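You operate a simulated robot arm through the tools that you are given. There is no shell and no other tool.

You run a simulated robot arm. Do the job below in one go: nothing can be reset, and whatever is moved stays where it is left.

TASK
Pack the blue valve: the ring its card names, then the brass ring, each tamped down.
Fine: use the steel sleeve and stand it back; turn the ring's joint a quarter turn or more from the joint below. Set down upright: steel sleeve.

It is judged by the outcome, as a careful person would: the job done as asked, and still so three seconds after it is handed in. It fails if anything else is knocked over, pushed out of place, dropped, spilled or broken.

THE ROBOT
A 6-joint arm with a two-finger parallel gripper, fixed in place. Base frame: the origin is at the foot of the arm, x ahead of it, y to its left, z up; the work surface is at about z = 850. Lengths are in mm, angles in degrees, forces in N, time in s.
With the tool pointing down near the work surface it reaches from about 360 to 820 mm from the base axis. Its first joint turns from -166.0 to 166.0 degrees. Payload 3.91 kg.
The TCP is the grasp point between the finger pads, 30 mm short of the fingertips. In the tool frame z runs along the fingers and y along their closing line. The gripper opens to 110 mm. The fingers are 20 mm wide and 10 mm thick; the gripper's body (48 by 112 mm) begins 55 mm behind the TCP.
Orientation is that of the tool frame in the base frame, as a unit quaternion [x, y, z, w]. With the fingers straight down and closing along the base's y, the tool's x points along the base's -x, its y along +y and its z along -z.

THE INTERFACE
- The arm moves only by the tool servo_tool. Its argument "series" is text: rows parted by semicolons, each of 7 numbers parted by spaces: the shift along the base's x, y, z in units of 40 mm (1.0 is 40 mm), then the turn, a rotation vector about the base's x, y, z in units of 8 degrees (1.0 is 8 degrees), then the gripper command, from -1 (shut) to 1 (fully open), values between in proportion. In form: tx ty tz rx ry rz jaw; .... A call has 1 to 20 rows; each row shifts and turns the commanded pose from where the row before left it. A call with a number of a shift or a turn outside -1 to 1 is refused whole. A row lasts 0.2 s, in which the tool goes at most 50 mm and 8.6 degrees; a call with a longer step from one row to the next is refused whole, and so is a gripper value outside its range. Where a pose cannot be reached the arm comes as near as it can. A force on the tool above 40 N (or 10 N above the force at the start of the call, whichever is more), or a blocked arm, ends the call early, and 0.2 s more pass. The fingers move at their own pace (about 45 mm/s each) and stop on an object; they squeeze with about 25 N. The grip force told is the motor's: it shows also when the fingers shut on nothing. Time passes only in rows, and 0.2 s behind the last, so rows that do not move let the fingers close. It gives the time, the measured TCP pose, the force on the tool (base axes), the opening and the grip force at its end, in the units of the frame above (readings bear some noise), with the torque about the TCP (base axes, N m) and any sound that the robot's microphone picked up.
- Cameras (640 x 400 px; columns grow to the right, rows downward): "scene" is fixed at [401.9, -498.6, 1617.9]; the picture's right is [0.98, 0.18, 0.00], its down [0.07, -0.38, -0.92] and it looks along [-0.16, 0.91, -0.39] (base axes); focal length 357 px, centre (320, 200). "wrist" rides on the gripper at [77, 7, -114] in the tool frame; the picture's right is [-0.09, 1.00, 0.00], its down [-0.80, -0.07, -0.59] and it looks along [-0.59, -0.05, 0.80] (tool axes); focal length 270 px, centre (320, 200). There is no depth. A picture from a camera that has moved, and an enlarged one, comes with that camera's place and axes in the base frame and with its lens. The place of the scene camera against the robot may be out by one fixed shift of up to 18 mm in any direction.
- snapshot(camera): a new picture of that camera. The clock stands still meanwhile.
- lift_body(by): slides the trunk up (or, below 0, down) by that many mm; the arm rides with it, the base frame stays. It gives what a move gives, with no picture.
- enlarge(camera, box): a new picture of the part [left, top, right, bottom] of that camera's present view, enlarged. The clock stands still meanwhile.
- sign_off(): hands the job in; it is judged then, once.

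Places have to be worked out from the pictures, the camera data and where the tool is seen. Open the gripper and draw the arm clear of the work before you hand the job in, unless the task says otherwise.

The tools are called after ">>>" by a JSON object that holds its "method" and its "body". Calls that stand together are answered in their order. servo_tool: Moves the arm, as the interface text tells. Its arguments: {"type":"object","properties":{"series":{"type":"string"}},"required":["series"]} The other tools are called the same way: lift_body (by) slides the trunk up or down; snapshot (camera) takes a picture; enlarge (camera, box) takes an enlarged picture of a part of a camera's view; sign_off () hands the job in.

At the start:

```text
time: 0.0
eef_pos: [156.1, 399.6, 1379.1]
tool_rot: [0.0, 1.0, 0.0, 0.0]
wrist_force: [-0.2, -0.5, -0.1]
ft_torque: [-0.01, -0.02, 0.01]
width: 109.7
gripper_force: 0.0
trunk travel left (down, up): [-575.0, 35.0]
```

scene: 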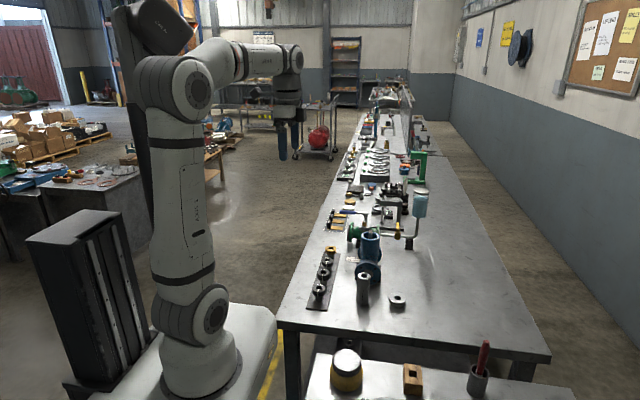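
wrist: 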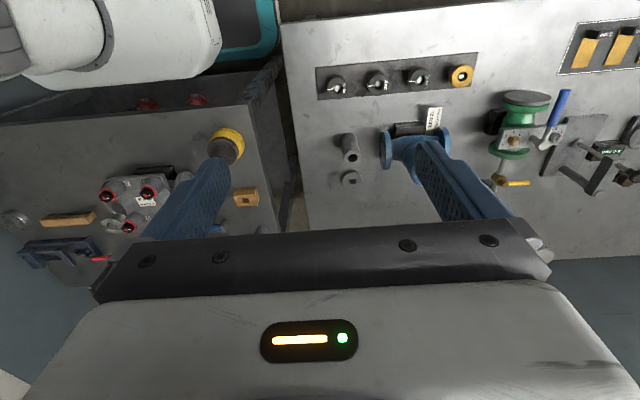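

I'll begin by looking closely at the scene with both cameras, to find the valve, its card, the rings and the sleeve.

>>> {"method": "enlarge", "body": {"camera": "scene", "box": [290, 200, 450, 320]}}

>>> {"method": "enlarge", "body": {"camera": "wrist", "box": [300, 40, 520, 200]}}

>>> {"method": "enlarge", "body": {"camera": "scene", "box": [320, 100, 450, 220]}}

>>> {"method": "enlarge", "body": {"camera": "scene", "box": [300, 320, 560, 400]}}

```text
3.33 times, centred on (370, 260) of scene
camera zoom: at [401.9, -498.6, 1617.9], right [0.98, 0.18, 0.0], down [0.07, -0.38, -0.92], along [-0.16, 0.91, -0.39], focal length 1190 px, centre (153, 0)
```

zoom: 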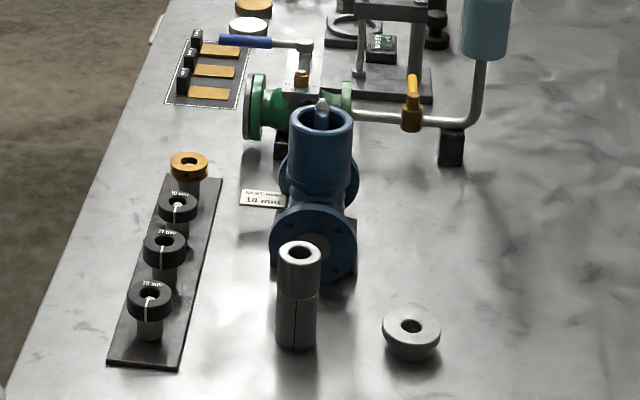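

```text
2.50 times, centred on (410, 120) of wrist
camera zoom: at [79.6, 406.6, 1494.0], right [0.09, 1.0, 0.0], down [0.8, -0.07, 0.59], along [0.59, -0.05, -0.8], focal length 676 px, centre (95, 400)
```

zoom: 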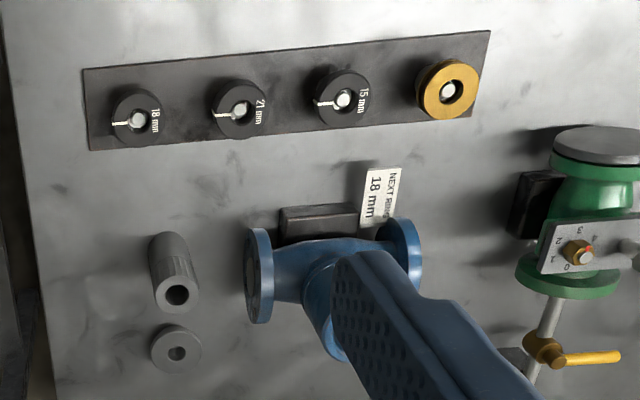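

```text
3.33 times, centred on (385, 160) of scene
camera zoom: at [401.9, -498.6, 1617.9], right [0.98, 0.18, 0.0], down [0.07, -0.38, -0.92], along [-0.16, 0.91, -0.39], focal length 1190 px, centre (103, 333)
```

zoom: 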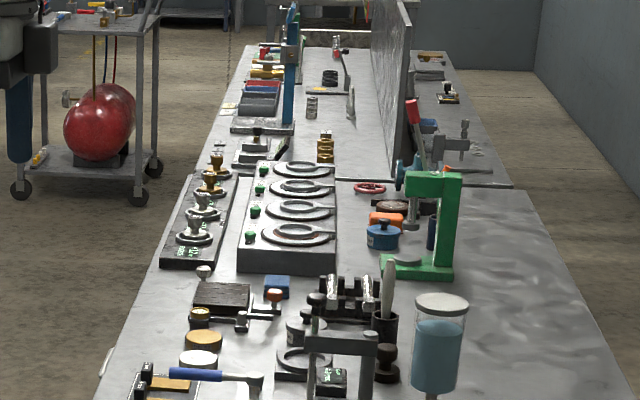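

```text
2.46 times, centred on (430, 360) of scene
camera zoom: at [401.9, -498.6, 1617.9], right [0.98, 0.18, 0.0], down [0.07, -0.38, -0.92], along [-0.16, 0.91, -0.39], focal length 879 px, centre (49, -194)
```

zoom: 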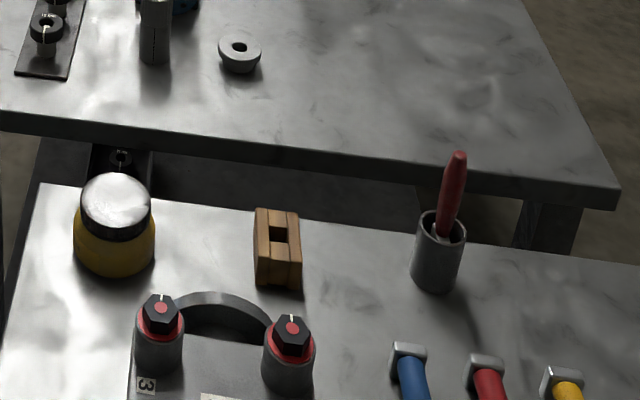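

The card reads "NEXT RING 18 mm", and the rack holds 18, 21, 15 and brass rings on posts. I judge the sleeve to be near (370, 460) and the valve near (385, 560). I'll move the arm to above the valve, staying high, for a better wrist view.

>>> {"method": "servo_tool", "body": {"series": "0.4 0.5 -0.5 0 0 0 1; 0.5 0.5 -0.5 0 0 0 1; 0.5 0.5 -0.5 0 0 0 1; 0.5 0.5 -0.5 0 0 0 1; 0.5 0.5 -0.5 0 0 0 1; 0.5 0.5 -0.5 0 0 0 1"}}

>>> {"method": "snapshot", "body": {"camera": "wrist"}}

>>> {"method": "snapshot", "body": {"camera": "scene"}}

```text
time: 1.4
eef_pos: [275.4, 522.1, 1257.6]
tool_rot: [-0.001, 1.0, -0.001, -0.001]
wrist_force: [-0.4, -0.4, -0.5]
ft_torque: [0.0, -0.01, 0.0]
width: 110.2
gripper_force: 0.0
trunk travel left (down, up): [-575.0, 35.0]
```

```text
taken
camera wrist: at [198.5, 528.6, 1373.3], right [0.09, 1.0, 0.0], down [0.8, -0.07, 0.59], along [0.59, -0.05, -0.8], focal length 270 px, centre (320, 200)
```

wrist: 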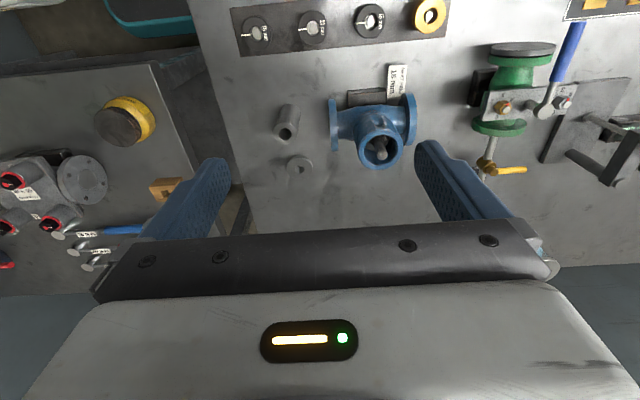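

```text
taken
```

scene: 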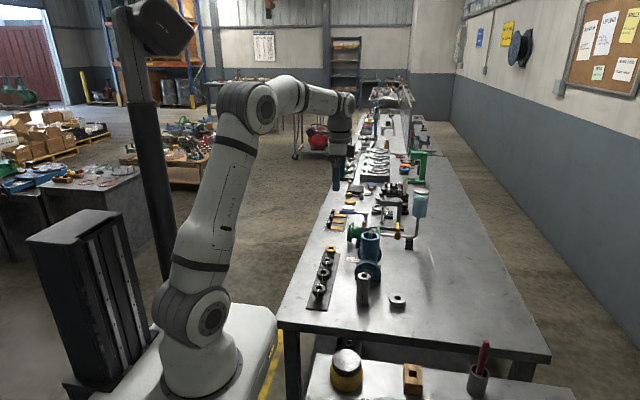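

The valve mouth appears near (375, 602, ~1025) and is empty enough to see the stem. I'll tilt the tool about 36° so the wrist camera looks straight down into the box.

>>> {"method": "servo_tool", "body": {"series": "0.5 0.39 -0.4 0 1 0 1; 0.5 0.39 -0.4 0 1 0 1; 0.5 0.39 -0.4 0 1 0 1; 0.5 0.39 -0.4 0 1 0 1; 0.5 0.39 -0.4 0 0.55 0 1; 0 0 0 0 0 0 1"}}

>>> {"method": "snapshot", "body": {"camera": "wrist"}}

>>> {"method": "snapshot", "body": {"camera": "scene"}}

```text
time: 2.8
eef_pos: [369.2, 598.8, 1177.7]
tool_rot: [-0.001, 0.95, 0.0, -0.313]
wrist_force: [0.3, -0.2, 0.3]
ft_torque: [-0.01, 0.02, 0.01]
width: 109.9
gripper_force: 0.0
trunk travel left (down, up): [-575.0, 35.0]
```

```text
taken
camera wrist: at [376.1, 605.6, 1316.1], right [0.07, 1.0, -0.05], down [1.0, -0.07, 0.0], along [0.0, -0.05, -1.0], focal length 270 px, centre (320, 200)
```

wrist: 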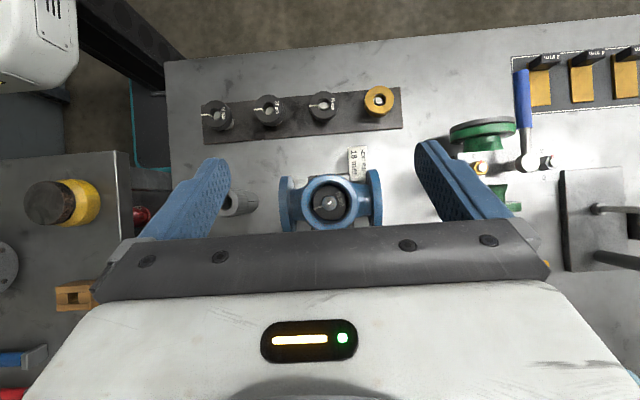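

```text
taken
```

scene: 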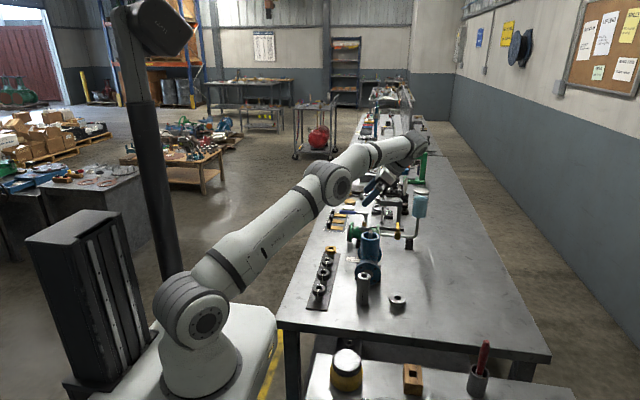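

Now I have a straight-down view. I'll enlarge the valve mouth, the rings, and the sleeve area.

>>> {"method": "enlarge", "body": {"camera": "wrist", "box": [298, 178, 362, 228]}}

>>> {"method": "enlarge", "body": {"camera": "wrist", "box": [190, 70, 410, 160]}}

>>> {"method": "enlarge", "body": {"camera": "wrist", "box": [200, 130, 400, 240]}}

```text
8.00 times, centred on (330, 203) of wrist
camera zoom: at [376.1, 605.6, 1316.1], right [0.07, 1.0, -0.05], down [1.0, -0.07, 0.0], along [0.0, -0.05, -1.0], focal length 2162 px, centre (240, 176)
```

zoom: 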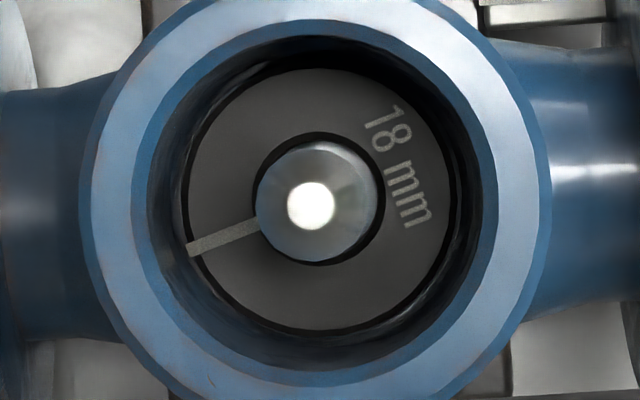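

```text
2.91 times, centred on (300, 115) of wrist
camera zoom: at [376.1, 605.6, 1316.1], right [0.07, 1.0, -0.05], down [1.0, -0.07, 0.0], along [0.0, -0.05, -1.0], focal length 786 px, centre (378, 447)
```

zoom: 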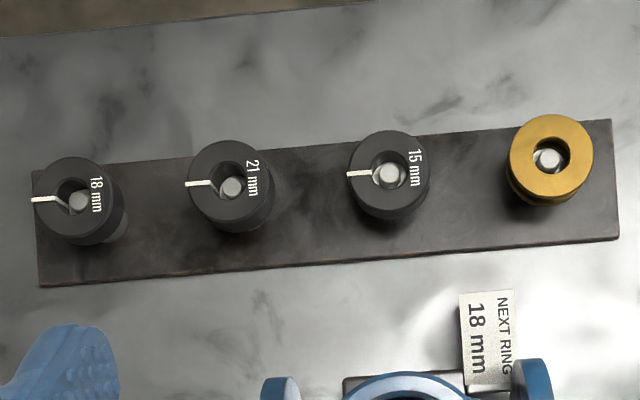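

```text
3.20 times, centred on (300, 185) of wrist
camera zoom: at [376.1, 605.6, 1316.1], right [0.07, 1.0, -0.05], down [1.0, -0.07, 0.0], along [0.0, -0.05, -1.0], focal length 865 px, centre (384, 248)
```

zoom: 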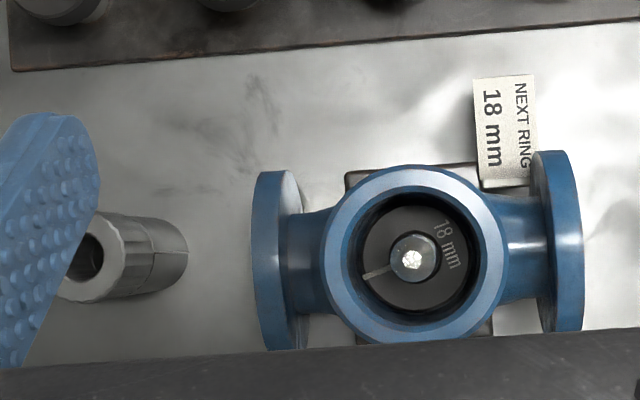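

The joint of the ring already in the box points at about -74° in the base frame (mostly toward -y). The ring on the rack has its joint near -94°, so I need to turn it by roughly 180°. Next I'll enlarge the scene view around the rack, sleeve and valve to get their heights.

>>> {"method": "enlarge", "body": {"camera": "scene", "box": [300, 240, 364, 310]}}

>>> {"method": "enlarge", "body": {"camera": "scene", "box": [345, 225, 415, 310]}}

```text
5.71 times, centred on (332, 275) of scene
camera zoom: at [401.9, -498.6, 1617.9], right [0.98, 0.18, 0.0], down [0.07, -0.38, -0.92], along [-0.16, 0.91, -0.39], focal length 2040 px, centre (251, -229)
```

zoom: 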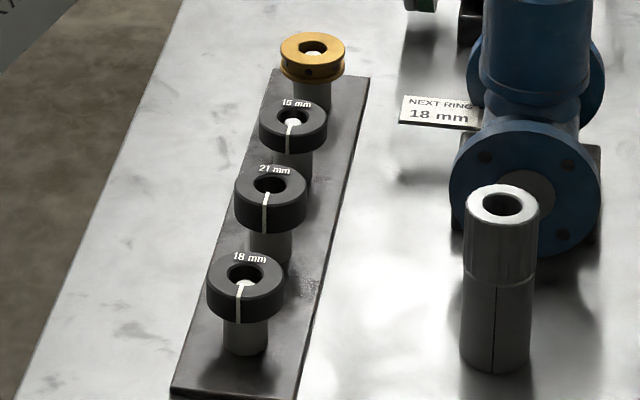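

```text
4.71 times, centred on (380, 268) of scene
camera zoom: at [401.9, -498.6, 1617.9], right [0.98, 0.18, 0.0], down [0.07, -0.38, -0.92], along [-0.16, 0.91, -0.39], focal length 1680 px, centre (38, -118)
```

zoom: 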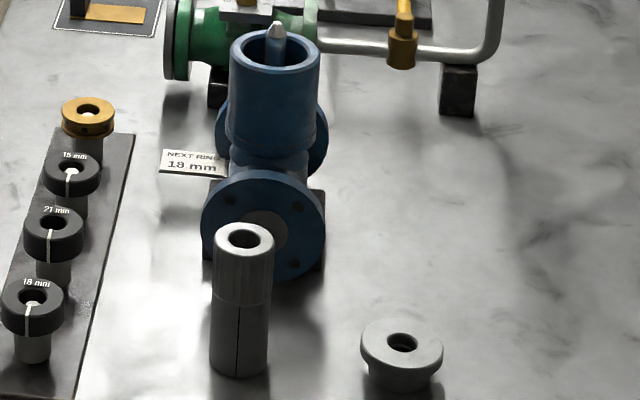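

The rings sit on shouldered posts roughly 27 mm above the rack plate, and the sleeve is about 100 mm tall. I'll slide the downward-looking camera over to the sleeve to locate it precisely.

>>> {"method": "servo_tool", "body": {"series": "0 -0.9 0 0 0 0 1; 0 -0.9 -0.2 0 0 0 1; 0 -0.9 -0.4 0 0 0 1; 0 -0.7 -0.4 0 0 0 1; 0 0 0 0 0 0 1"}}

>>> {"method": "snapshot", "body": {"camera": "wrist"}}

>>> {"method": "snapshot", "body": {"camera": "scene"}}

```text
time: 4.0
eef_pos: [371.7, 465.5, 1137.8]
tool_rot: [-0.001, 0.95, 0.0, -0.313]
wrist_force: [-0.5, 0.0, -0.4]
ft_torque: [-0.03, 0.01, -0.01]
width: 110.3
gripper_force: 0.1
trunk travel left (down, up): [-575.0, 35.0]
```

```text
taken
camera wrist: at [378.3, 471.5, 1277.0], right [0.07, 1.0, -0.05], down [1.0, -0.07, 0.0], along [0.0, -0.05, -1.0], focal length 270 px, centre (320, 200)
```

wrist: 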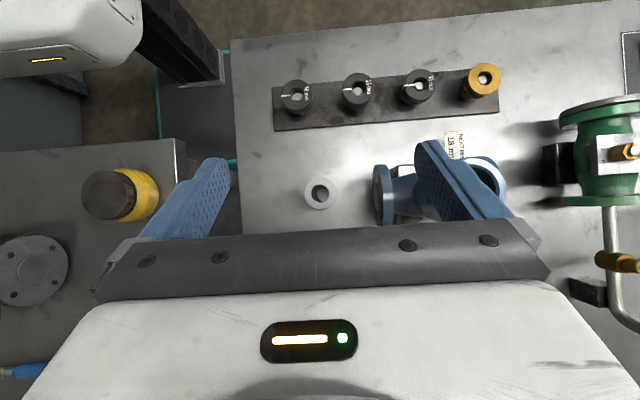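

```text
taken
```

scene: 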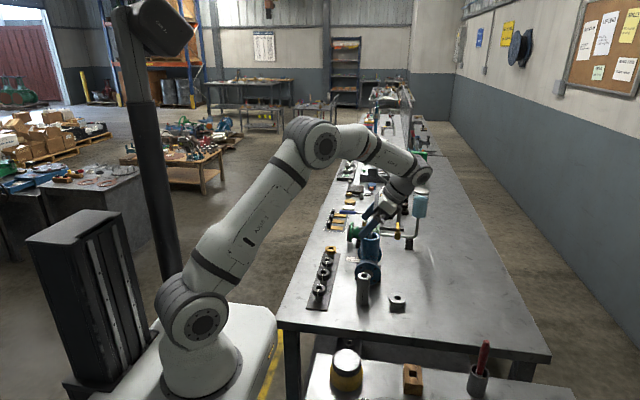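

The sleeve is nearly centred in the wrist view. I'll enlarge it and the rack for measurements.

>>> {"method": "enlarge", "body": {"camera": "wrist", "box": [280, 165, 360, 225]}}

>>> {"method": "enlarge", "body": {"camera": "wrist", "box": [265, 50, 425, 140]}}

>>> {"method": "enlarge", "body": {"camera": "scene", "box": [340, 180, 440, 250]}}

```text
6.67 times, centred on (320, 195) of wrist
camera zoom: at [378.3, 471.5, 1277.0], right [0.07, 1.0, -0.05], down [1.0, -0.07, 0.0], along [0.0, -0.05, -1.0], focal length 1802 px, centre (320, 233)
```

zoom: 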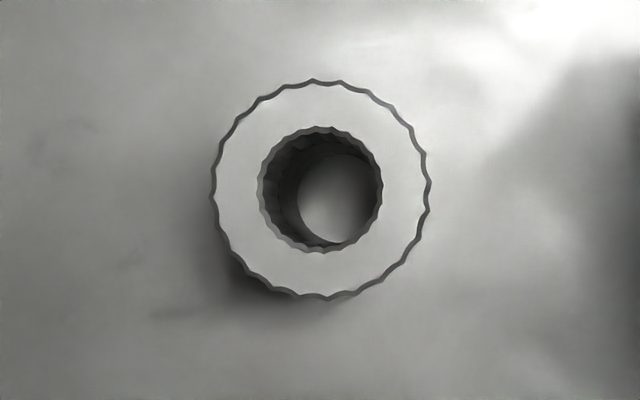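

```text
4.00 times, centred on (345, 95) of wrist
camera zoom: at [378.3, 471.5, 1277.0], right [0.07, 1.0, -0.05], down [1.0, -0.07, 0.0], along [0.0, -0.05, -1.0], focal length 1081 px, centre (220, 620)
```

zoom: 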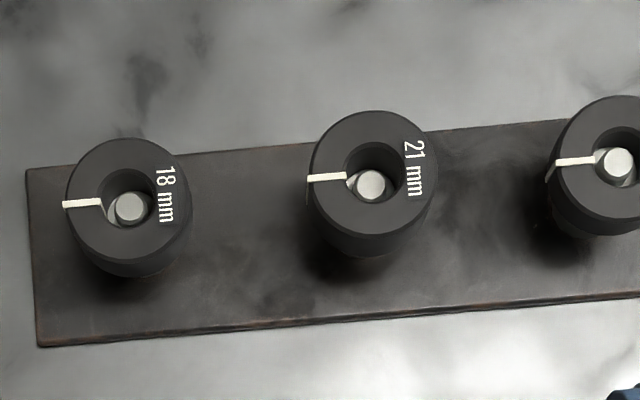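

```text
5.71 times, centred on (390, 215) of scene
camera zoom: at [401.9, -498.6, 1617.9], right [0.98, 0.18, 0.0], down [0.07, -0.38, -0.92], along [-0.16, 0.91, -0.39], focal length 2040 px, centre (-80, 114)
```

zoom: 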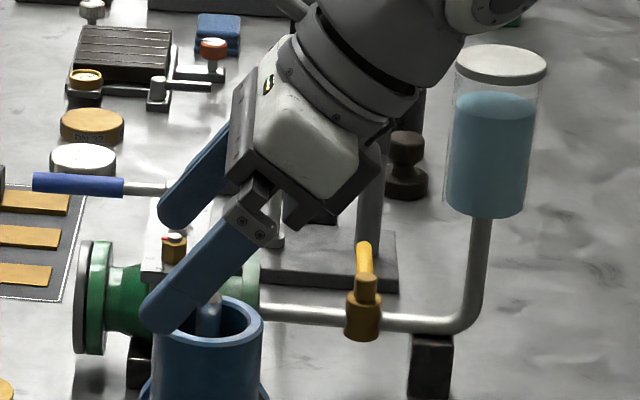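

The sleeve axis is at about (370, 455) with its top near z=950, and the 18 mm ring is at about (228, 429) with its top near z=895. I'll untilt, go above the 18 mm ring, and yaw the tool +60° to test the wrist range and get an oblique view.

>>> {"method": "servo_tool", "body": {"series": "-0.715 -0.184 -0.2 0 -1 0 1; -0.715 -0.184 -0.2 0 -1 0 1; -0.715 -0.184 -0.2 0 -1 0 1; -0.715 -0.184 -0.2 0 -1 0 1; -0.715 -0.184 -0.2 0 -0.55 0 1; 0 0 0 0 0 1 1; 0 0 0 0 0 1 1; 0 0 0 0 0 1 1; 0 0 0 0 0 1 1; 0 0 0 0 0 1 1; 0 0 0 0 0 1 1; 0 0 0 0 0 1 1; 0 0 0 0 0 0.5 1; 0 0 0 0 0 0 1"}}

>>> {"method": "snapshot", "body": {"camera": "wrist"}}

>>> {"method": "snapshot", "body": {"camera": "scene"}}

```text
time: 7.0
eef_pos: [228.9, 425.4, 1100.0]
tool_rot: [-0.501, 0.865, 0.0, 0.0]
wrist_force: [-0.3, 0.3, 0.1]
ft_torque: [0.0, 0.01, -0.01]
width: 110.2
gripper_force: 0.0
trunk travel left (down, up): [-575.0, 35.0]
```

```text
taken
camera wrist: at [184.5, 361.3, 1214.9], right [-0.82, 0.57, 0.0], down [0.46, 0.66, 0.59], along [0.34, 0.49, -0.8], focal length 270 px, centre (320, 200)
```

wrist: 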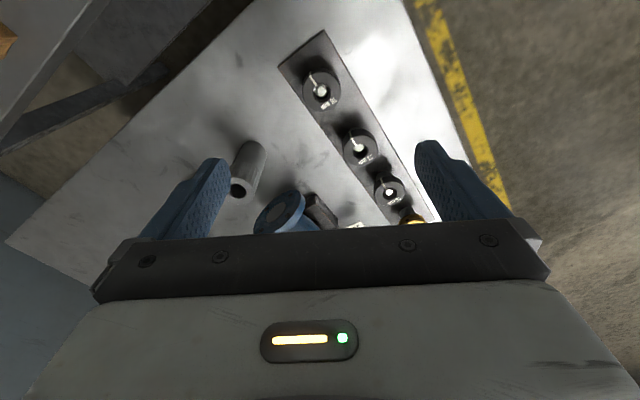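

```text
taken
```

scene: 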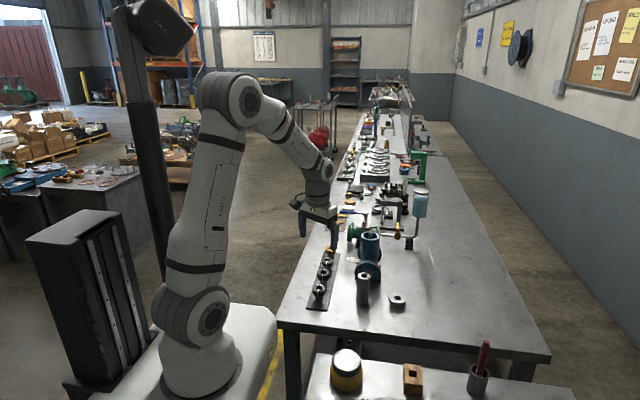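

The +60° yaw is reachable and the 18 mm ring shows at the expected spot. I'll enlarge to refine the ring's position and thickness.

>>> {"method": "enlarge", "body": {"camera": "wrist", "box": [282, 60, 362, 120]}}

>>> {"method": "enlarge", "body": {"camera": "wrist", "box": [210, 130, 310, 230]}}

```text
6.67 times, centred on (322, 90) of wrist
camera zoom: at [184.5, 361.3, 1214.9], right [-0.82, 0.57, 0.0], down [0.46, 0.66, 0.59], along [0.34, 0.49, -0.8], focal length 1802 px, centre (307, 933)
```

zoom: 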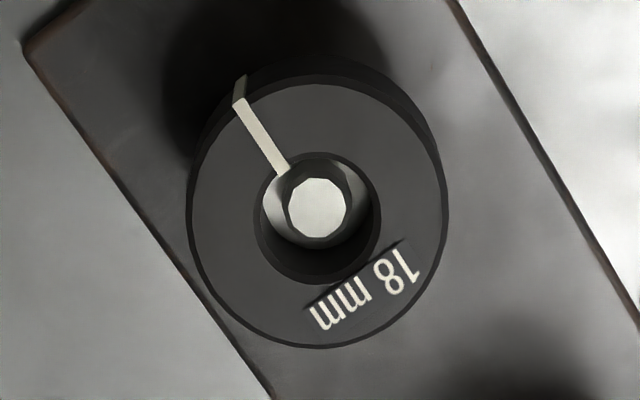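

```text
4.00 times, centred on (260, 180) of wrist
camera zoom: at [184.5, 361.3, 1214.9], right [-0.82, 0.57, 0.0], down [0.46, 0.66, 0.59], along [0.34, 0.49, -0.8], focal length 1081 px, centre (560, 280)
```

zoom: 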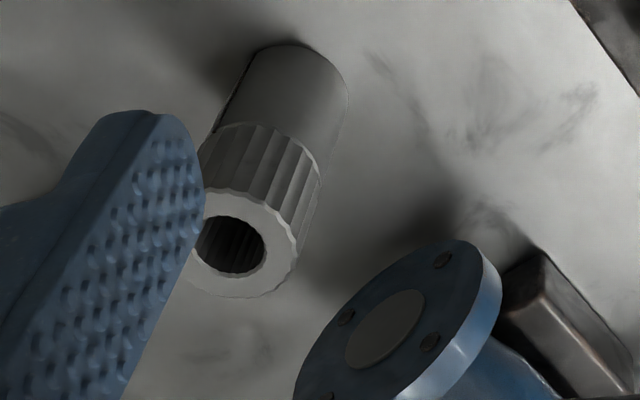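

The ring centre is about (230, 430) with its top near z≈901, and it is about 19 mm tall. I'll descend to just above it and check the alignment.

>>> {"method": "servo_tool", "body": {"series": "0.03 0.13 -0.7 0 0 0 1; 0 0 -0.7 0 0 0 1; 0 0 -0.7 0 0 0 1; 0 0 -0.7 0 0 0 1; 0 0 -0.7 0 0 0 1; 0 0 0 0 0 0 1; 0 0 0 0 0 0 1"}}

>>> {"method": "snapshot", "body": {"camera": "wrist"}}

>>> {"method": "enlarge", "body": {"camera": "scene", "box": [270, 210, 370, 310]}}

```text
time: 8.6
eef_pos: [230.2, 429.8, 958.7]
tool_rot: [-0.5, 0.866, 0.0, 0.0]
wrist_force: [1.1, 0.9, 0.3]
ft_torque: [-0.02, 0.0, -0.01]
width: 110.0
gripper_force: 0.2
trunk travel left (down, up): [-575.0, 35.0]
```

```text
taken
camera wrist: at [186.6, 366.5, 1073.0], right [-0.82, 0.57, 0.0], down [0.46, 0.66, 0.59], along [0.34, 0.49, -0.8], focal length 270 px, centre (320, 200)
```

wrist: 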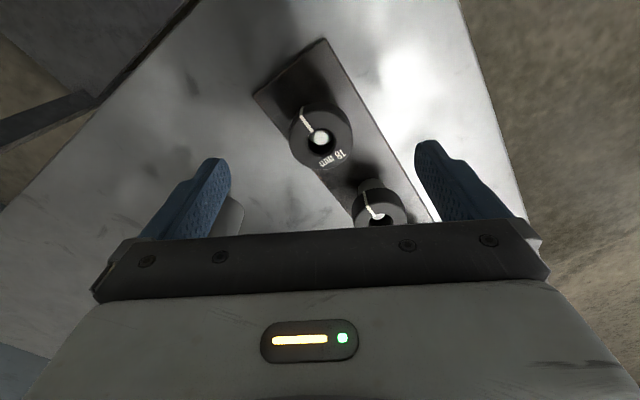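

```text
4.00 times, centred on (320, 260) of scene
camera zoom: at [401.9, -498.6, 1617.9], right [0.98, 0.18, 0.0], down [0.07, -0.38, -0.92], along [-0.16, 0.91, -0.39], focal length 1428 px, centre (320, -40)
```

zoom: 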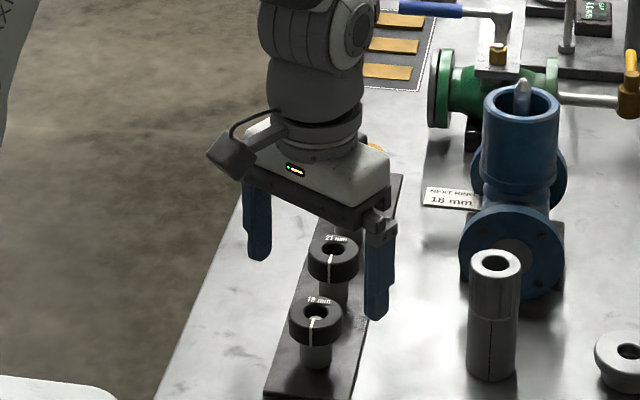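

The ring lies between the fingers. I'll enlarge the wrist view for the exact offset.

>>> {"method": "enlarge", "body": {"camera": "wrist", "box": [272, 90, 368, 180]}}

```text
4.44 times, centred on (320, 135) of wrist
camera zoom: at [186.6, 366.5, 1073.0], right [-0.82, 0.57, 0.0], down [0.46, 0.66, 0.59], along [0.34, 0.49, -0.8], focal length 1201 px, centre (320, 489)
```

zoom: 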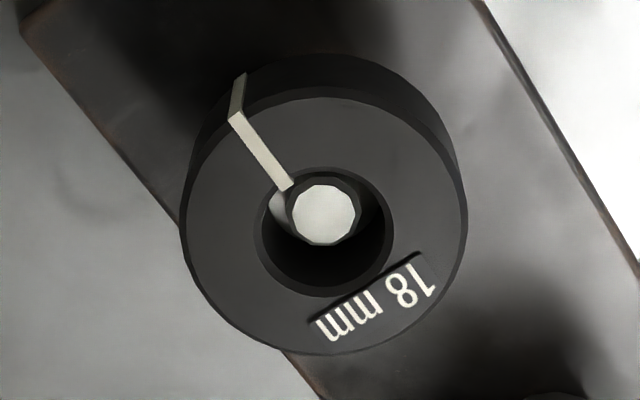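

The ring is centred under the TCP within about 1 mm, and its joint points at about -89°. I'll lower so the fingertips overlap the upper part of the ring, then check before closing.

>>> {"method": "servo_tool", "body": {"series": "0 0 -0.4 0 0 0 0.6; 0 0 -0.3 0 0 0 0.4; 0 0 -0.2 0 0 0 0.2; 0 0 0 0 0 0 0.1; 0 0 0 0 0 0 0.1; 0 0 0 0 0 0 0.1"}}

>>> {"method": "enlarge", "body": {"camera": "wrist", "box": [220, 100, 420, 240]}}

>>> {"method": "enlarge", "body": {"camera": "scene", "box": [290, 240, 350, 310]}}

```text
time: 10.0
eef_pos: [230.0, 430.2, 923.1]
tool_rot: [-0.5, 0.866, 0.0, -0.001]
wrist_force: [-0.3, 0.8, -0.4]
ft_torque: [0.0, -0.02, 0.0]
width: 60.4
gripper_force: 0.1
trunk travel left (down, up): [-575.0, 35.0]
```

```text
2.86 times, centred on (320, 170) of wrist
camera zoom: at [186.3, 366.5, 1037.7], right [-0.82, 0.57, 0.0], down [0.46, 0.66, 0.59], along [0.34, 0.49, -0.8], focal length 772 px, centre (320, 286)
```

zoom: 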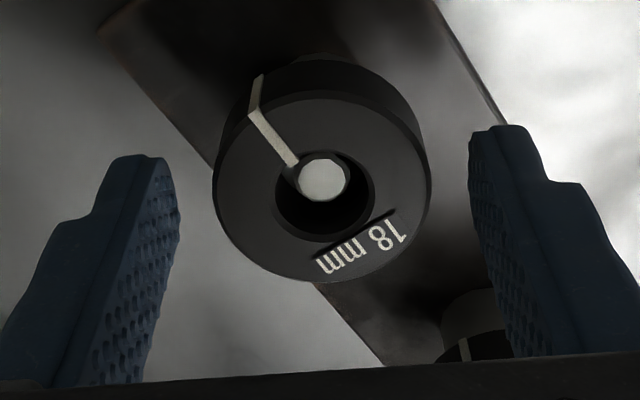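

```text
5.71 times, centred on (320, 275) of scene
camera zoom: at [401.9, -498.6, 1617.9], right [0.98, 0.18, 0.0], down [0.07, -0.38, -0.92], along [-0.16, 0.91, -0.39], focal length 2040 px, centre (320, -229)
```

zoom: 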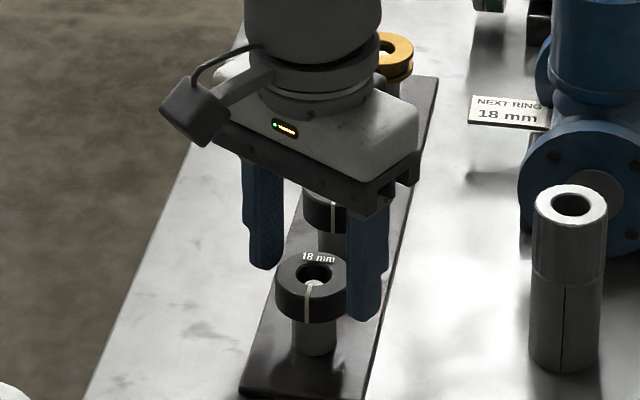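

The fingers straddle the ring at 60 mm opening. I'll zoom the scene view tightly to compare the fingertip level with the ring's bottom edge.

>>> {"method": "enlarge", "body": {"camera": "scene", "box": [305, 262, 345, 302]}}

```text
10.00 times, centred on (325, 282) of scene
camera zoom: at [401.9, -498.6, 1617.9], right [0.98, 0.18, 0.0], down [0.07, -0.38, -0.92], along [-0.16, 0.91, -0.39], focal length 3569 px, centre (270, -620)
```

zoom: 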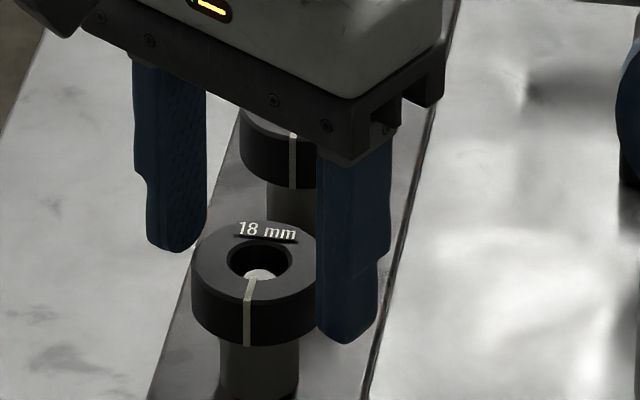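

The fingertips now reach almost to the ring's bottom (about 890.5; ring about 18 mm tall). I want roughly half the ring to protrude below the fingertips, so I'll raise 6.5 mm and then close.

>>> {"method": "servo_tool", "body": {"series": "0 0 0.163 0 0 0 0.1; 0 0 0 0 0 0 -0.1; 0 0 0 0 0 0 -0.3; 0 0 0 0 0 0 -1; 0 0 0 0 0 0 -1; 0 0 0 0 0 0 -1"}}

>>> {"method": "enlarge", "body": {"camera": "scene", "box": [305, 262, 345, 302]}}

>>> {"method": "enlarge", "body": {"camera": "wrist", "box": [220, 100, 420, 240]}}

```text
time: 11.4
eef_pos: [230.7, 430.9, 929.8]
tool_rot: [-0.499, 0.867, 0.0, 0.0]
wrist_force: [0.1, 0.3, 0.3]
ft_torque: [0.01, 0.02, 0.01]
width: 41.1
gripper_force: 24.8
trunk travel left (down, up): [-575.0, 35.0]
```

```text
10.00 times, centred on (325, 282) of scene
camera zoom: at [401.9, -498.6, 1617.9], right [0.98, 0.18, 0.0], down [0.07, -0.38, -0.92], along [-0.16, 0.91, -0.39], focal length 3569 px, centre (270, -620)
```

zoom: 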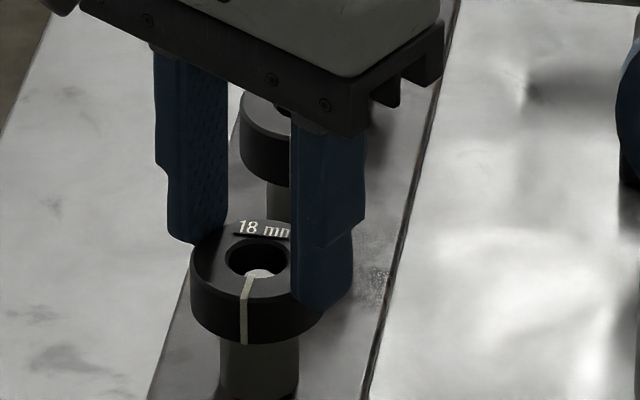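

```text
2.86 times, centred on (320, 170) of wrist
camera zoom: at [185.8, 367.4, 1044.5], right [-0.82, 0.57, 0.0], down [0.46, 0.66, 0.59], along [0.34, 0.49, -0.8], focal length 772 px, centre (320, 286)
```

zoom: 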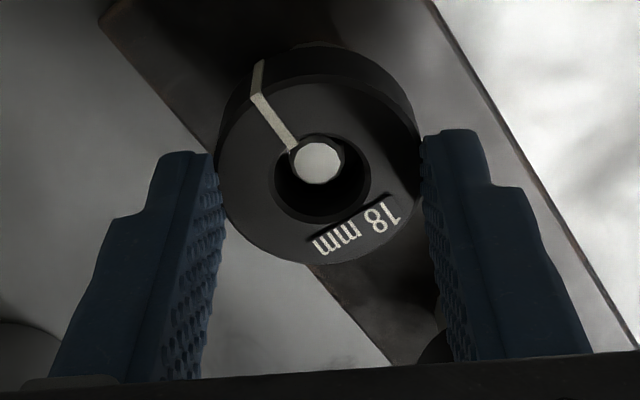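

The ring is gripped (width 41.1, force 24.8 N). I'll lift it straight up off its post and check it.

>>> {"method": "servo_tool", "body": {"series": "0 0 0.3 0 0 0 -1; 0 0 0.5 0 0 0 -1; 0 0 0.7 0 0 0 -1; 0 0 0.7 0 0 0 -1; 0 0 0.7 0 0 0 -1; 0 0 0.7 0 0 0 -1; 0 0 0.7 0 0 0 -1; 0 0 0 0 0 0 -1"}}

>>> {"method": "enlarge", "body": {"camera": "scene", "box": [295, 220, 355, 280]}}

>>> {"method": "enlarge", "body": {"camera": "wrist", "box": [250, 110, 390, 210]}}

```text
time: 13.2
eef_pos: [229.7, 428.8, 1102.7]
tool_rot: [-0.501, 0.866, 0.0, 0.0]
wrist_force: [0.4, -0.9, -0.8]
ft_torque: [0.01, -0.02, -0.04]
width: 41.0
gripper_force: 25.1
trunk travel left (down, up): [-575.0, 35.0]
```

```text
6.67 times, centred on (325, 250) of scene
camera zoom: at [401.9, -498.6, 1617.9], right [0.98, 0.18, 0.0], down [0.07, -0.38, -0.92], along [-0.16, 0.91, -0.39], focal length 2380 px, centre (287, -133)
```

zoom: 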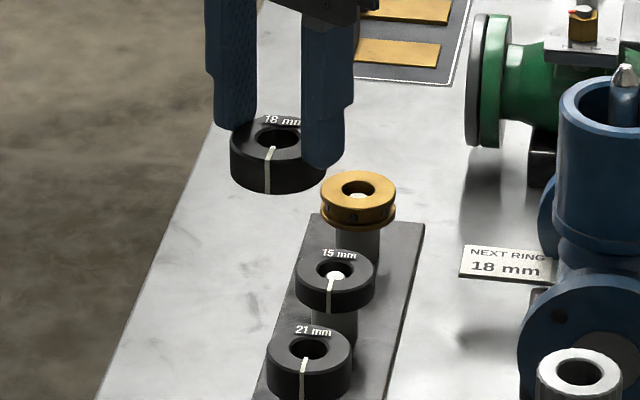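

```text
4.00 times, centred on (320, 160) of wrist
camera zoom: at [185.9, 365.8, 1217.9], right [-0.82, 0.57, 0.0], down [0.46, 0.66, 0.59], along [0.34, 0.49, -0.8], focal length 1081 px, centre (320, 360)
```

zoom: 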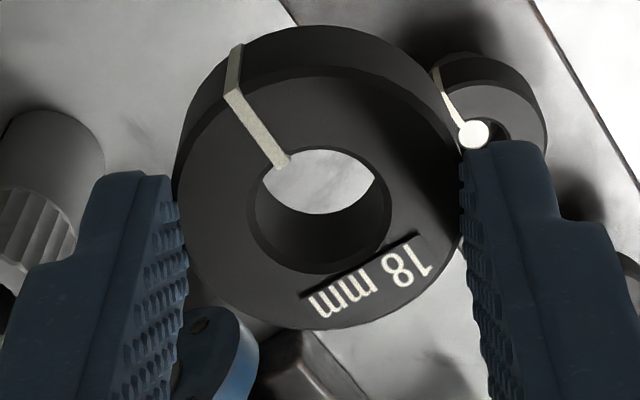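

The ring is clear of its post and firmly held. I'll carry it over to the valve while turning the tool by -144°, which puts its joint about 160° away from the one below.

>>> {"method": "servo_tool", "body": {"series": "0.2078 0.2333 0.0117 0 0 -1 -1; 0.2078 0.2333 0.0117 0 0 -1 -1; 0.2078 0.2333 0.0117 0 0 -1 -1; 0.2078 0.2333 0.0117 0 0 -1 -1; 0.2078 0.2333 0.0117 0 0 -1 -1; 0.2078 0.2333 0.0117 0 0 -1 -1; 0.2078 0.2333 0.0117 0 0 -1 -1; 0.2078 0.2333 0.0117 0 0 -1 -1; 0.2078 0.2333 0.0117 0 0 -1 -1; 0.2078 0.2333 0.0117 0 0 -1 -1; 0.2078 0.2333 0.0117 0 0 -1 -1; 0.2078 0.2333 0.0117 0 0 -1 -1; 0.2078 0.2333 0.0117 0 0 -1 -1; 0.2078 0.2333 0.0117 0 0 -1 -1; 0.2078 0.2333 0.0117 0 0 -1 -1; 0.2078 0.2333 0.0117 0 0 -1 -1; 0.2078 0.2333 0.0117 0 0 -1 -1; 0.2078 0.2333 0.0117 0 0 -1 -1; 0 0 0 0 0 0 -1; 0 0 0 0 0 0 -1"}}

>>> {"method": "snapshot", "body": {"camera": "wrist"}}

>>> {"method": "enlarge", "body": {"camera": "scene", "box": [335, 190, 415, 270]}}

```text
time: 17.4
eef_pos: [379.0, 597.7, 1108.6]
tool_rot: [0.67, 0.743, 0.0, 0.0]
wrist_force: [0.2, 0.5, 0.3]
ft_torque: [-0.01, -0.01, 0.01]
width: 40.4
gripper_force: 25.8
trunk travel left (down, up): [-575.0, 35.0]
```

```text
taken
camera wrist: at [379.0, 674.9, 1225.0], right [1.0, 0.02, 0.0], down [0.01, -0.8, 0.59], along [0.01, -0.59, -0.8], focal length 270 px, centre (320, 200)
```

wrist: 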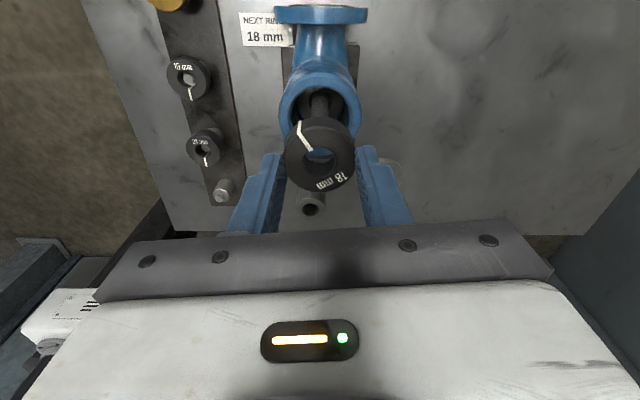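

```text
5.00 times, centred on (375, 230) of scene
camera zoom: at [401.9, -498.6, 1617.9], right [0.98, 0.18, 0.0], down [0.07, -0.38, -0.92], along [-0.16, 0.91, -0.39], focal length 1785 px, centre (45, 50)
```

zoom: 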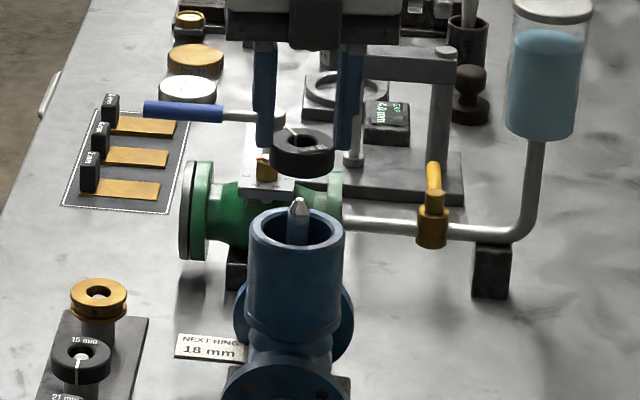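

The ring hangs over the valve. I'll enlarge the wrist view to line up the ring's bore with the stem and the mouth.

>>> {"method": "enlarge", "body": {"camera": "wrist", "box": [260, 60, 380, 200]}}

>>> {"method": "enlarge", "body": {"camera": "scene", "box": [360, 205, 410, 255]}}

```text
2.86 times, centred on (320, 130) of wrist
camera zoom: at [379.0, 674.9, 1225.0], right [1.0, 0.02, 0.0], down [0.01, -0.8, 0.59], along [0.01, -0.59, -0.8], focal length 772 px, centre (320, 400)
```

zoom: 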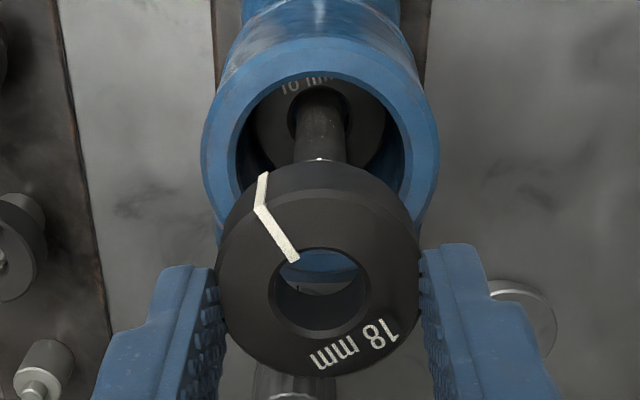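

```text
8.00 times, centred on (385, 230) of scene
camera zoom: at [401.9, -498.6, 1617.9], right [0.98, 0.18, 0.0], down [0.07, -0.38, -0.92], along [-0.16, 0.91, -0.39], focal length 2855 px, centre (-200, -40)
```

zoom: 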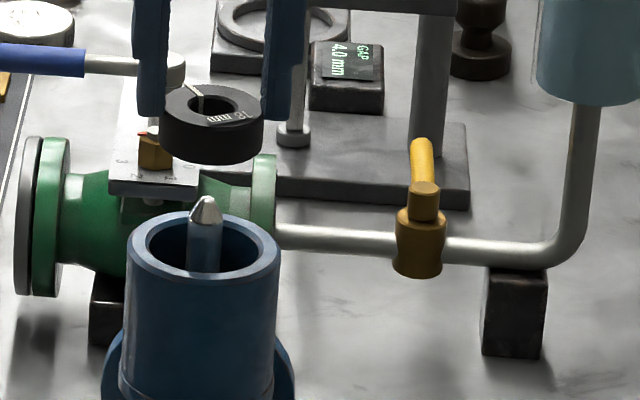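

Ring and stem axes agree within about 1 mm in x, and y looks aligned too. I'll lower the ring until its bore just starts over the stem tip and check for side force.

>>> {"method": "servo_tool", "body": {"series": "0 0 -0.4 0 0 0 -1; 0 0 -0.3 0 0 0 -1; 0 0 -0.2 0 0 0 -1; 0 0 -0.15 0 0 0 -1; 0 0 -0.1 0 0 0 -1; 0 0 0 0 0 0 -1"}}

>>> {"method": "enlarge", "body": {"camera": "wrist", "box": [260, 60, 380, 200]}}

>>> {"method": "enlarge", "body": {"camera": "scene", "box": [360, 205, 410, 255]}}

```text
time: 18.8
eef_pos: [380.5, 597.5, 1065.0]
tool_rot: [0.669, 0.743, 0.0, 0.0]
wrist_force: [0.0, -0.5, -0.4]
ft_torque: [0.01, -0.02, -0.02]
width: 40.2
gripper_force: 24.6
trunk travel left (down, up): [-575.0, 35.0]
```

```text
2.86 times, centred on (320, 130) of wrist
camera zoom: at [379.3, 674.9, 1179.2], right [1.0, 0.02, 0.0], down [0.01, -0.8, 0.59], along [0.01, -0.59, -0.8], focal length 772 px, centre (320, 400)
```

zoom: 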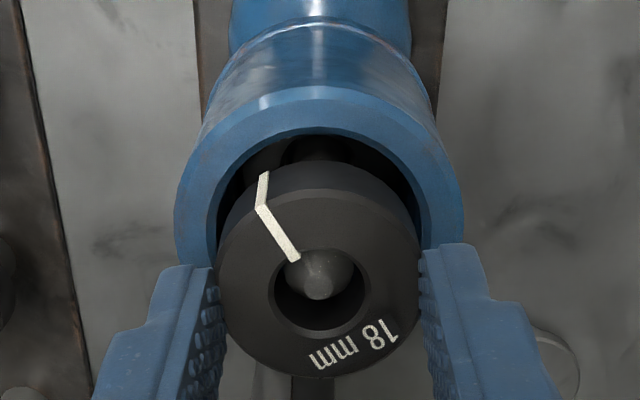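

```text
8.00 times, centred on (385, 230) of scene
camera zoom: at [401.9, -498.6, 1617.9], right [0.98, 0.18, 0.0], down [0.07, -0.38, -0.92], along [-0.16, 0.91, -0.39], focal length 2855 px, centre (-200, -40)
```

zoom: 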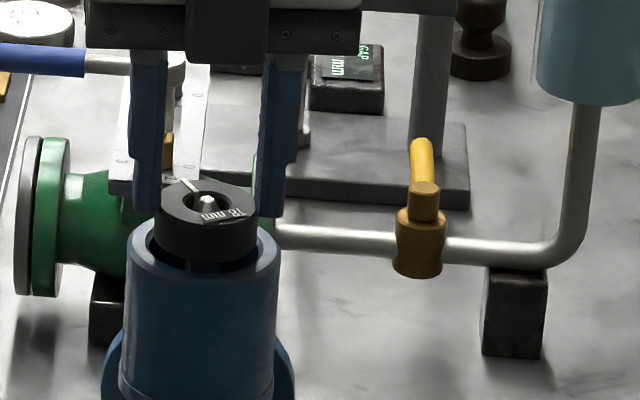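

The stem tip shows centred inside the ring's bore and there is no contact force. I'll keep lowering gently into the mouth.

>>> {"method": "servo_tool", "body": {"series": "0 0 -0.1 0 0 0 -1; 0 0 -0.1 0 0 0 -1; 0 0 -0.1 0 0 0 -1; 0 0 -0.075 0 0 0 -1; 0 0 0 0 0 0 -1"}}

>>> {"method": "enlarge", "body": {"camera": "wrist", "box": [260, 60, 380, 200]}}

>>> {"method": "enlarge", "body": {"camera": "scene", "box": [365, 210, 405, 250]}}

```text
time: 20.0
eef_pos: [379.7, 597.7, 1049.8]
tool_rot: [0.668, 0.744, 0.0, 0.0]
wrist_force: [3.6, 6.0, 5.7]
ft_torque: [0.19, -0.13, 0.04]
width: 40.2
gripper_force: 24.8
trunk travel left (down, up): [-575.0, 35.0]
```

```text
2.86 times, centred on (320, 130) of wrist
camera zoom: at [379.5, 674.5, 1164.8], right [1.0, 0.02, 0.0], down [0.01, -0.8, 0.59], along [0.01, -0.59, -0.8], focal length 772 px, centre (320, 400)
```

zoom: 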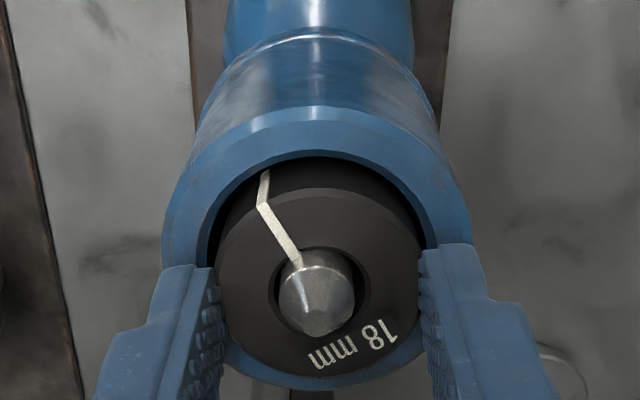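

```text
10.00 times, centred on (385, 230) of scene
camera zoom: at [401.9, -498.6, 1617.9], right [0.98, 0.18, 0.0], down [0.07, -0.38, -0.92], along [-0.16, 0.91, -0.39], focal length 3569 px, centre (-330, -100)
```

zoom: 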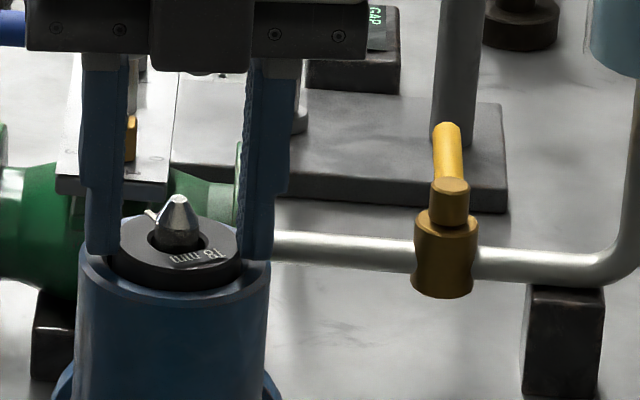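

A light contact (about 3.6, 6.0, 5.7 N) says the ring rubs on the -x/-y side. I'll shift it slightly toward +x/+y and re-read the force.

>>> {"method": "servo_tool", "body": {"series": "0.015 0.025 0 0 0 0 -1; 0 0 0 0 0 0 -1"}}

```text
time: 20.6
eef_pos: [380.6, 597.2, 1048.3]
tool_rot: [0.669, 0.743, -0.002, 0.0]
wrist_force: [-1.1, -1.6, 0.5]
ft_torque: [-0.09, 0.08, 0.0]
width: 40.3
gripper_force: 24.5
trunk travel left (down, up): [-575.0, 35.0]
```

The contact force vanished, so the ring is now aligned with the mouth. I'll lower a few more millimetres, keeping the fingertips above the rim.

>>> {"method": "servo_tool", "body": {"series": "0 0 -0.05 0 0 0 -1; 0 0 -0.05 0 0 0 -1; 0 0 0 0 0 0 -1"}}

>>> {"method": "enlarge", "body": {"camera": "wrist", "box": [260, 60, 380, 200]}}

>>> {"method": "enlarge", "body": {"camera": "scene", "box": [365, 210, 405, 250]}}

```text
time: 21.4
eef_pos: [381.7, 597.5, 1047.7]
tool_rot: [0.669, 0.743, 0.002, 0.0]
wrist_force: [3.2, -1.7, 9.6]
ft_torque: [-0.17, 0.15, 0.04]
width: 40.2
gripper_force: 25.4
trunk travel left (down, up): [-575.0, 35.0]
```

```text
2.86 times, centred on (320, 130) of wrist
camera zoom: at [379.5, 674.6, 1162.3], right [1.0, 0.02, 0.0], down [0.01, -0.81, 0.59], along [0.01, -0.59, -0.81], focal length 772 px, centre (320, 400)
```

zoom: 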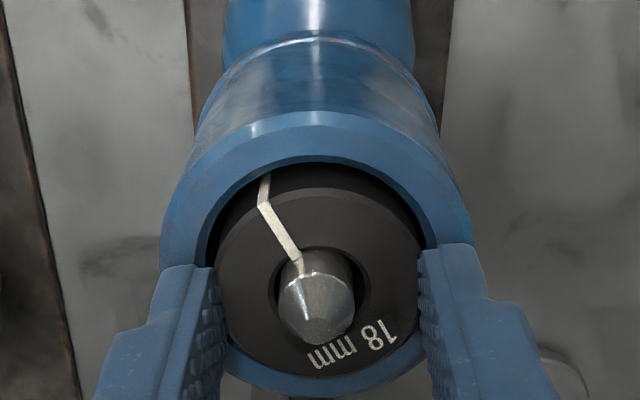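

```text
10.00 times, centred on (385, 230) of scene
camera zoom: at [401.9, -498.6, 1617.9], right [0.98, 0.18, 0.0], down [0.07, -0.38, -0.92], along [-0.16, 0.91, -0.39], focal length 3569 px, centre (-330, -100)
```

zoom: 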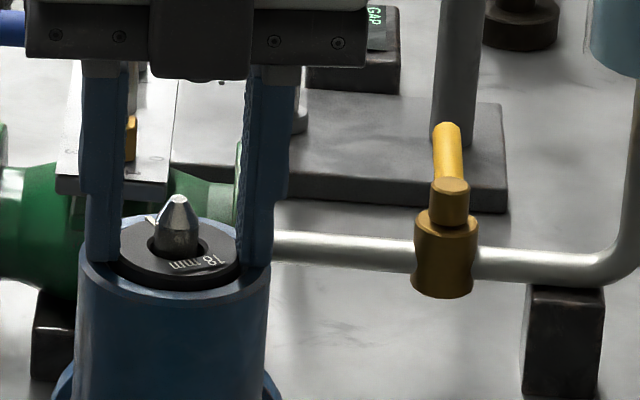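

The force of about 9.6 N acts roughly 28 mm off-axis, so the -x fingertip has just touched the rim (rim ≈ z 1018). The ring is about 11 mm inside the mouth. I'll back off about 3.5 mm to unload the fingertip, then open slowly.

>>> {"method": "servo_tool", "body": {"series": "0 0 0.09 0 0 0 -1; 0 0 0 0 0 0 -0.2; 0 0 0 0 0 0 0; 0 0 0 0 0 0 0.2; 0 0 0 0 0 0 0.3; 0 0 0 0 0 0 0.3"}}

>>> {"method": "enlarge", "body": {"camera": "wrist", "box": [260, 60, 380, 200]}}

>>> {"method": "enlarge", "body": {"camera": "scene", "box": [365, 210, 405, 250]}}

```text
time: 22.8
eef_pos: [379.9, 599.5, 1048.7]
tool_rot: [0.669, 0.743, 0.0, 0.0]
wrist_force: [-0.3, -0.6, -1.3]
ft_torque: [0.0, -0.03, 0.0]
width: 71.2
gripper_force: 0.0
trunk travel left (down, up): [-575.0, 35.0]
```

```text
2.86 times, centred on (320, 130) of wrist
camera zoom: at [379.4, 676.7, 1164.1], right [1.0, 0.02, 0.0], down [0.01, -0.8, 0.59], along [0.01, -0.59, -0.8], focal length 772 px, centre (320, 400)
```

zoom: 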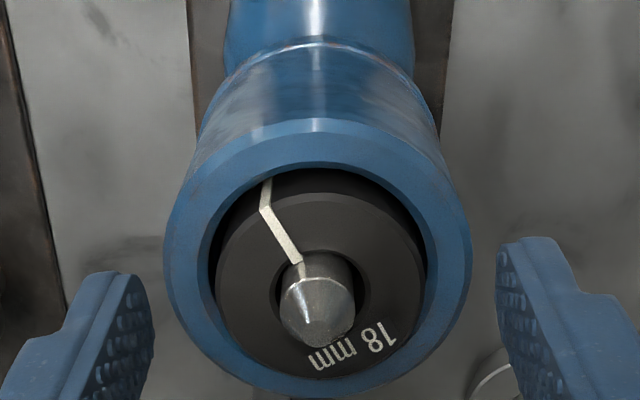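

```text
10.00 times, centred on (385, 230) of scene
camera zoom: at [401.9, -498.6, 1617.9], right [0.98, 0.18, 0.0], down [0.07, -0.38, -0.92], along [-0.16, 0.91, -0.39], focal length 3569 px, centre (-330, -100)
```

zoom: 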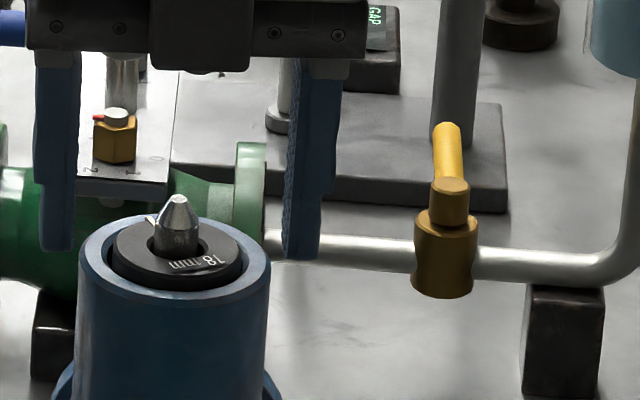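

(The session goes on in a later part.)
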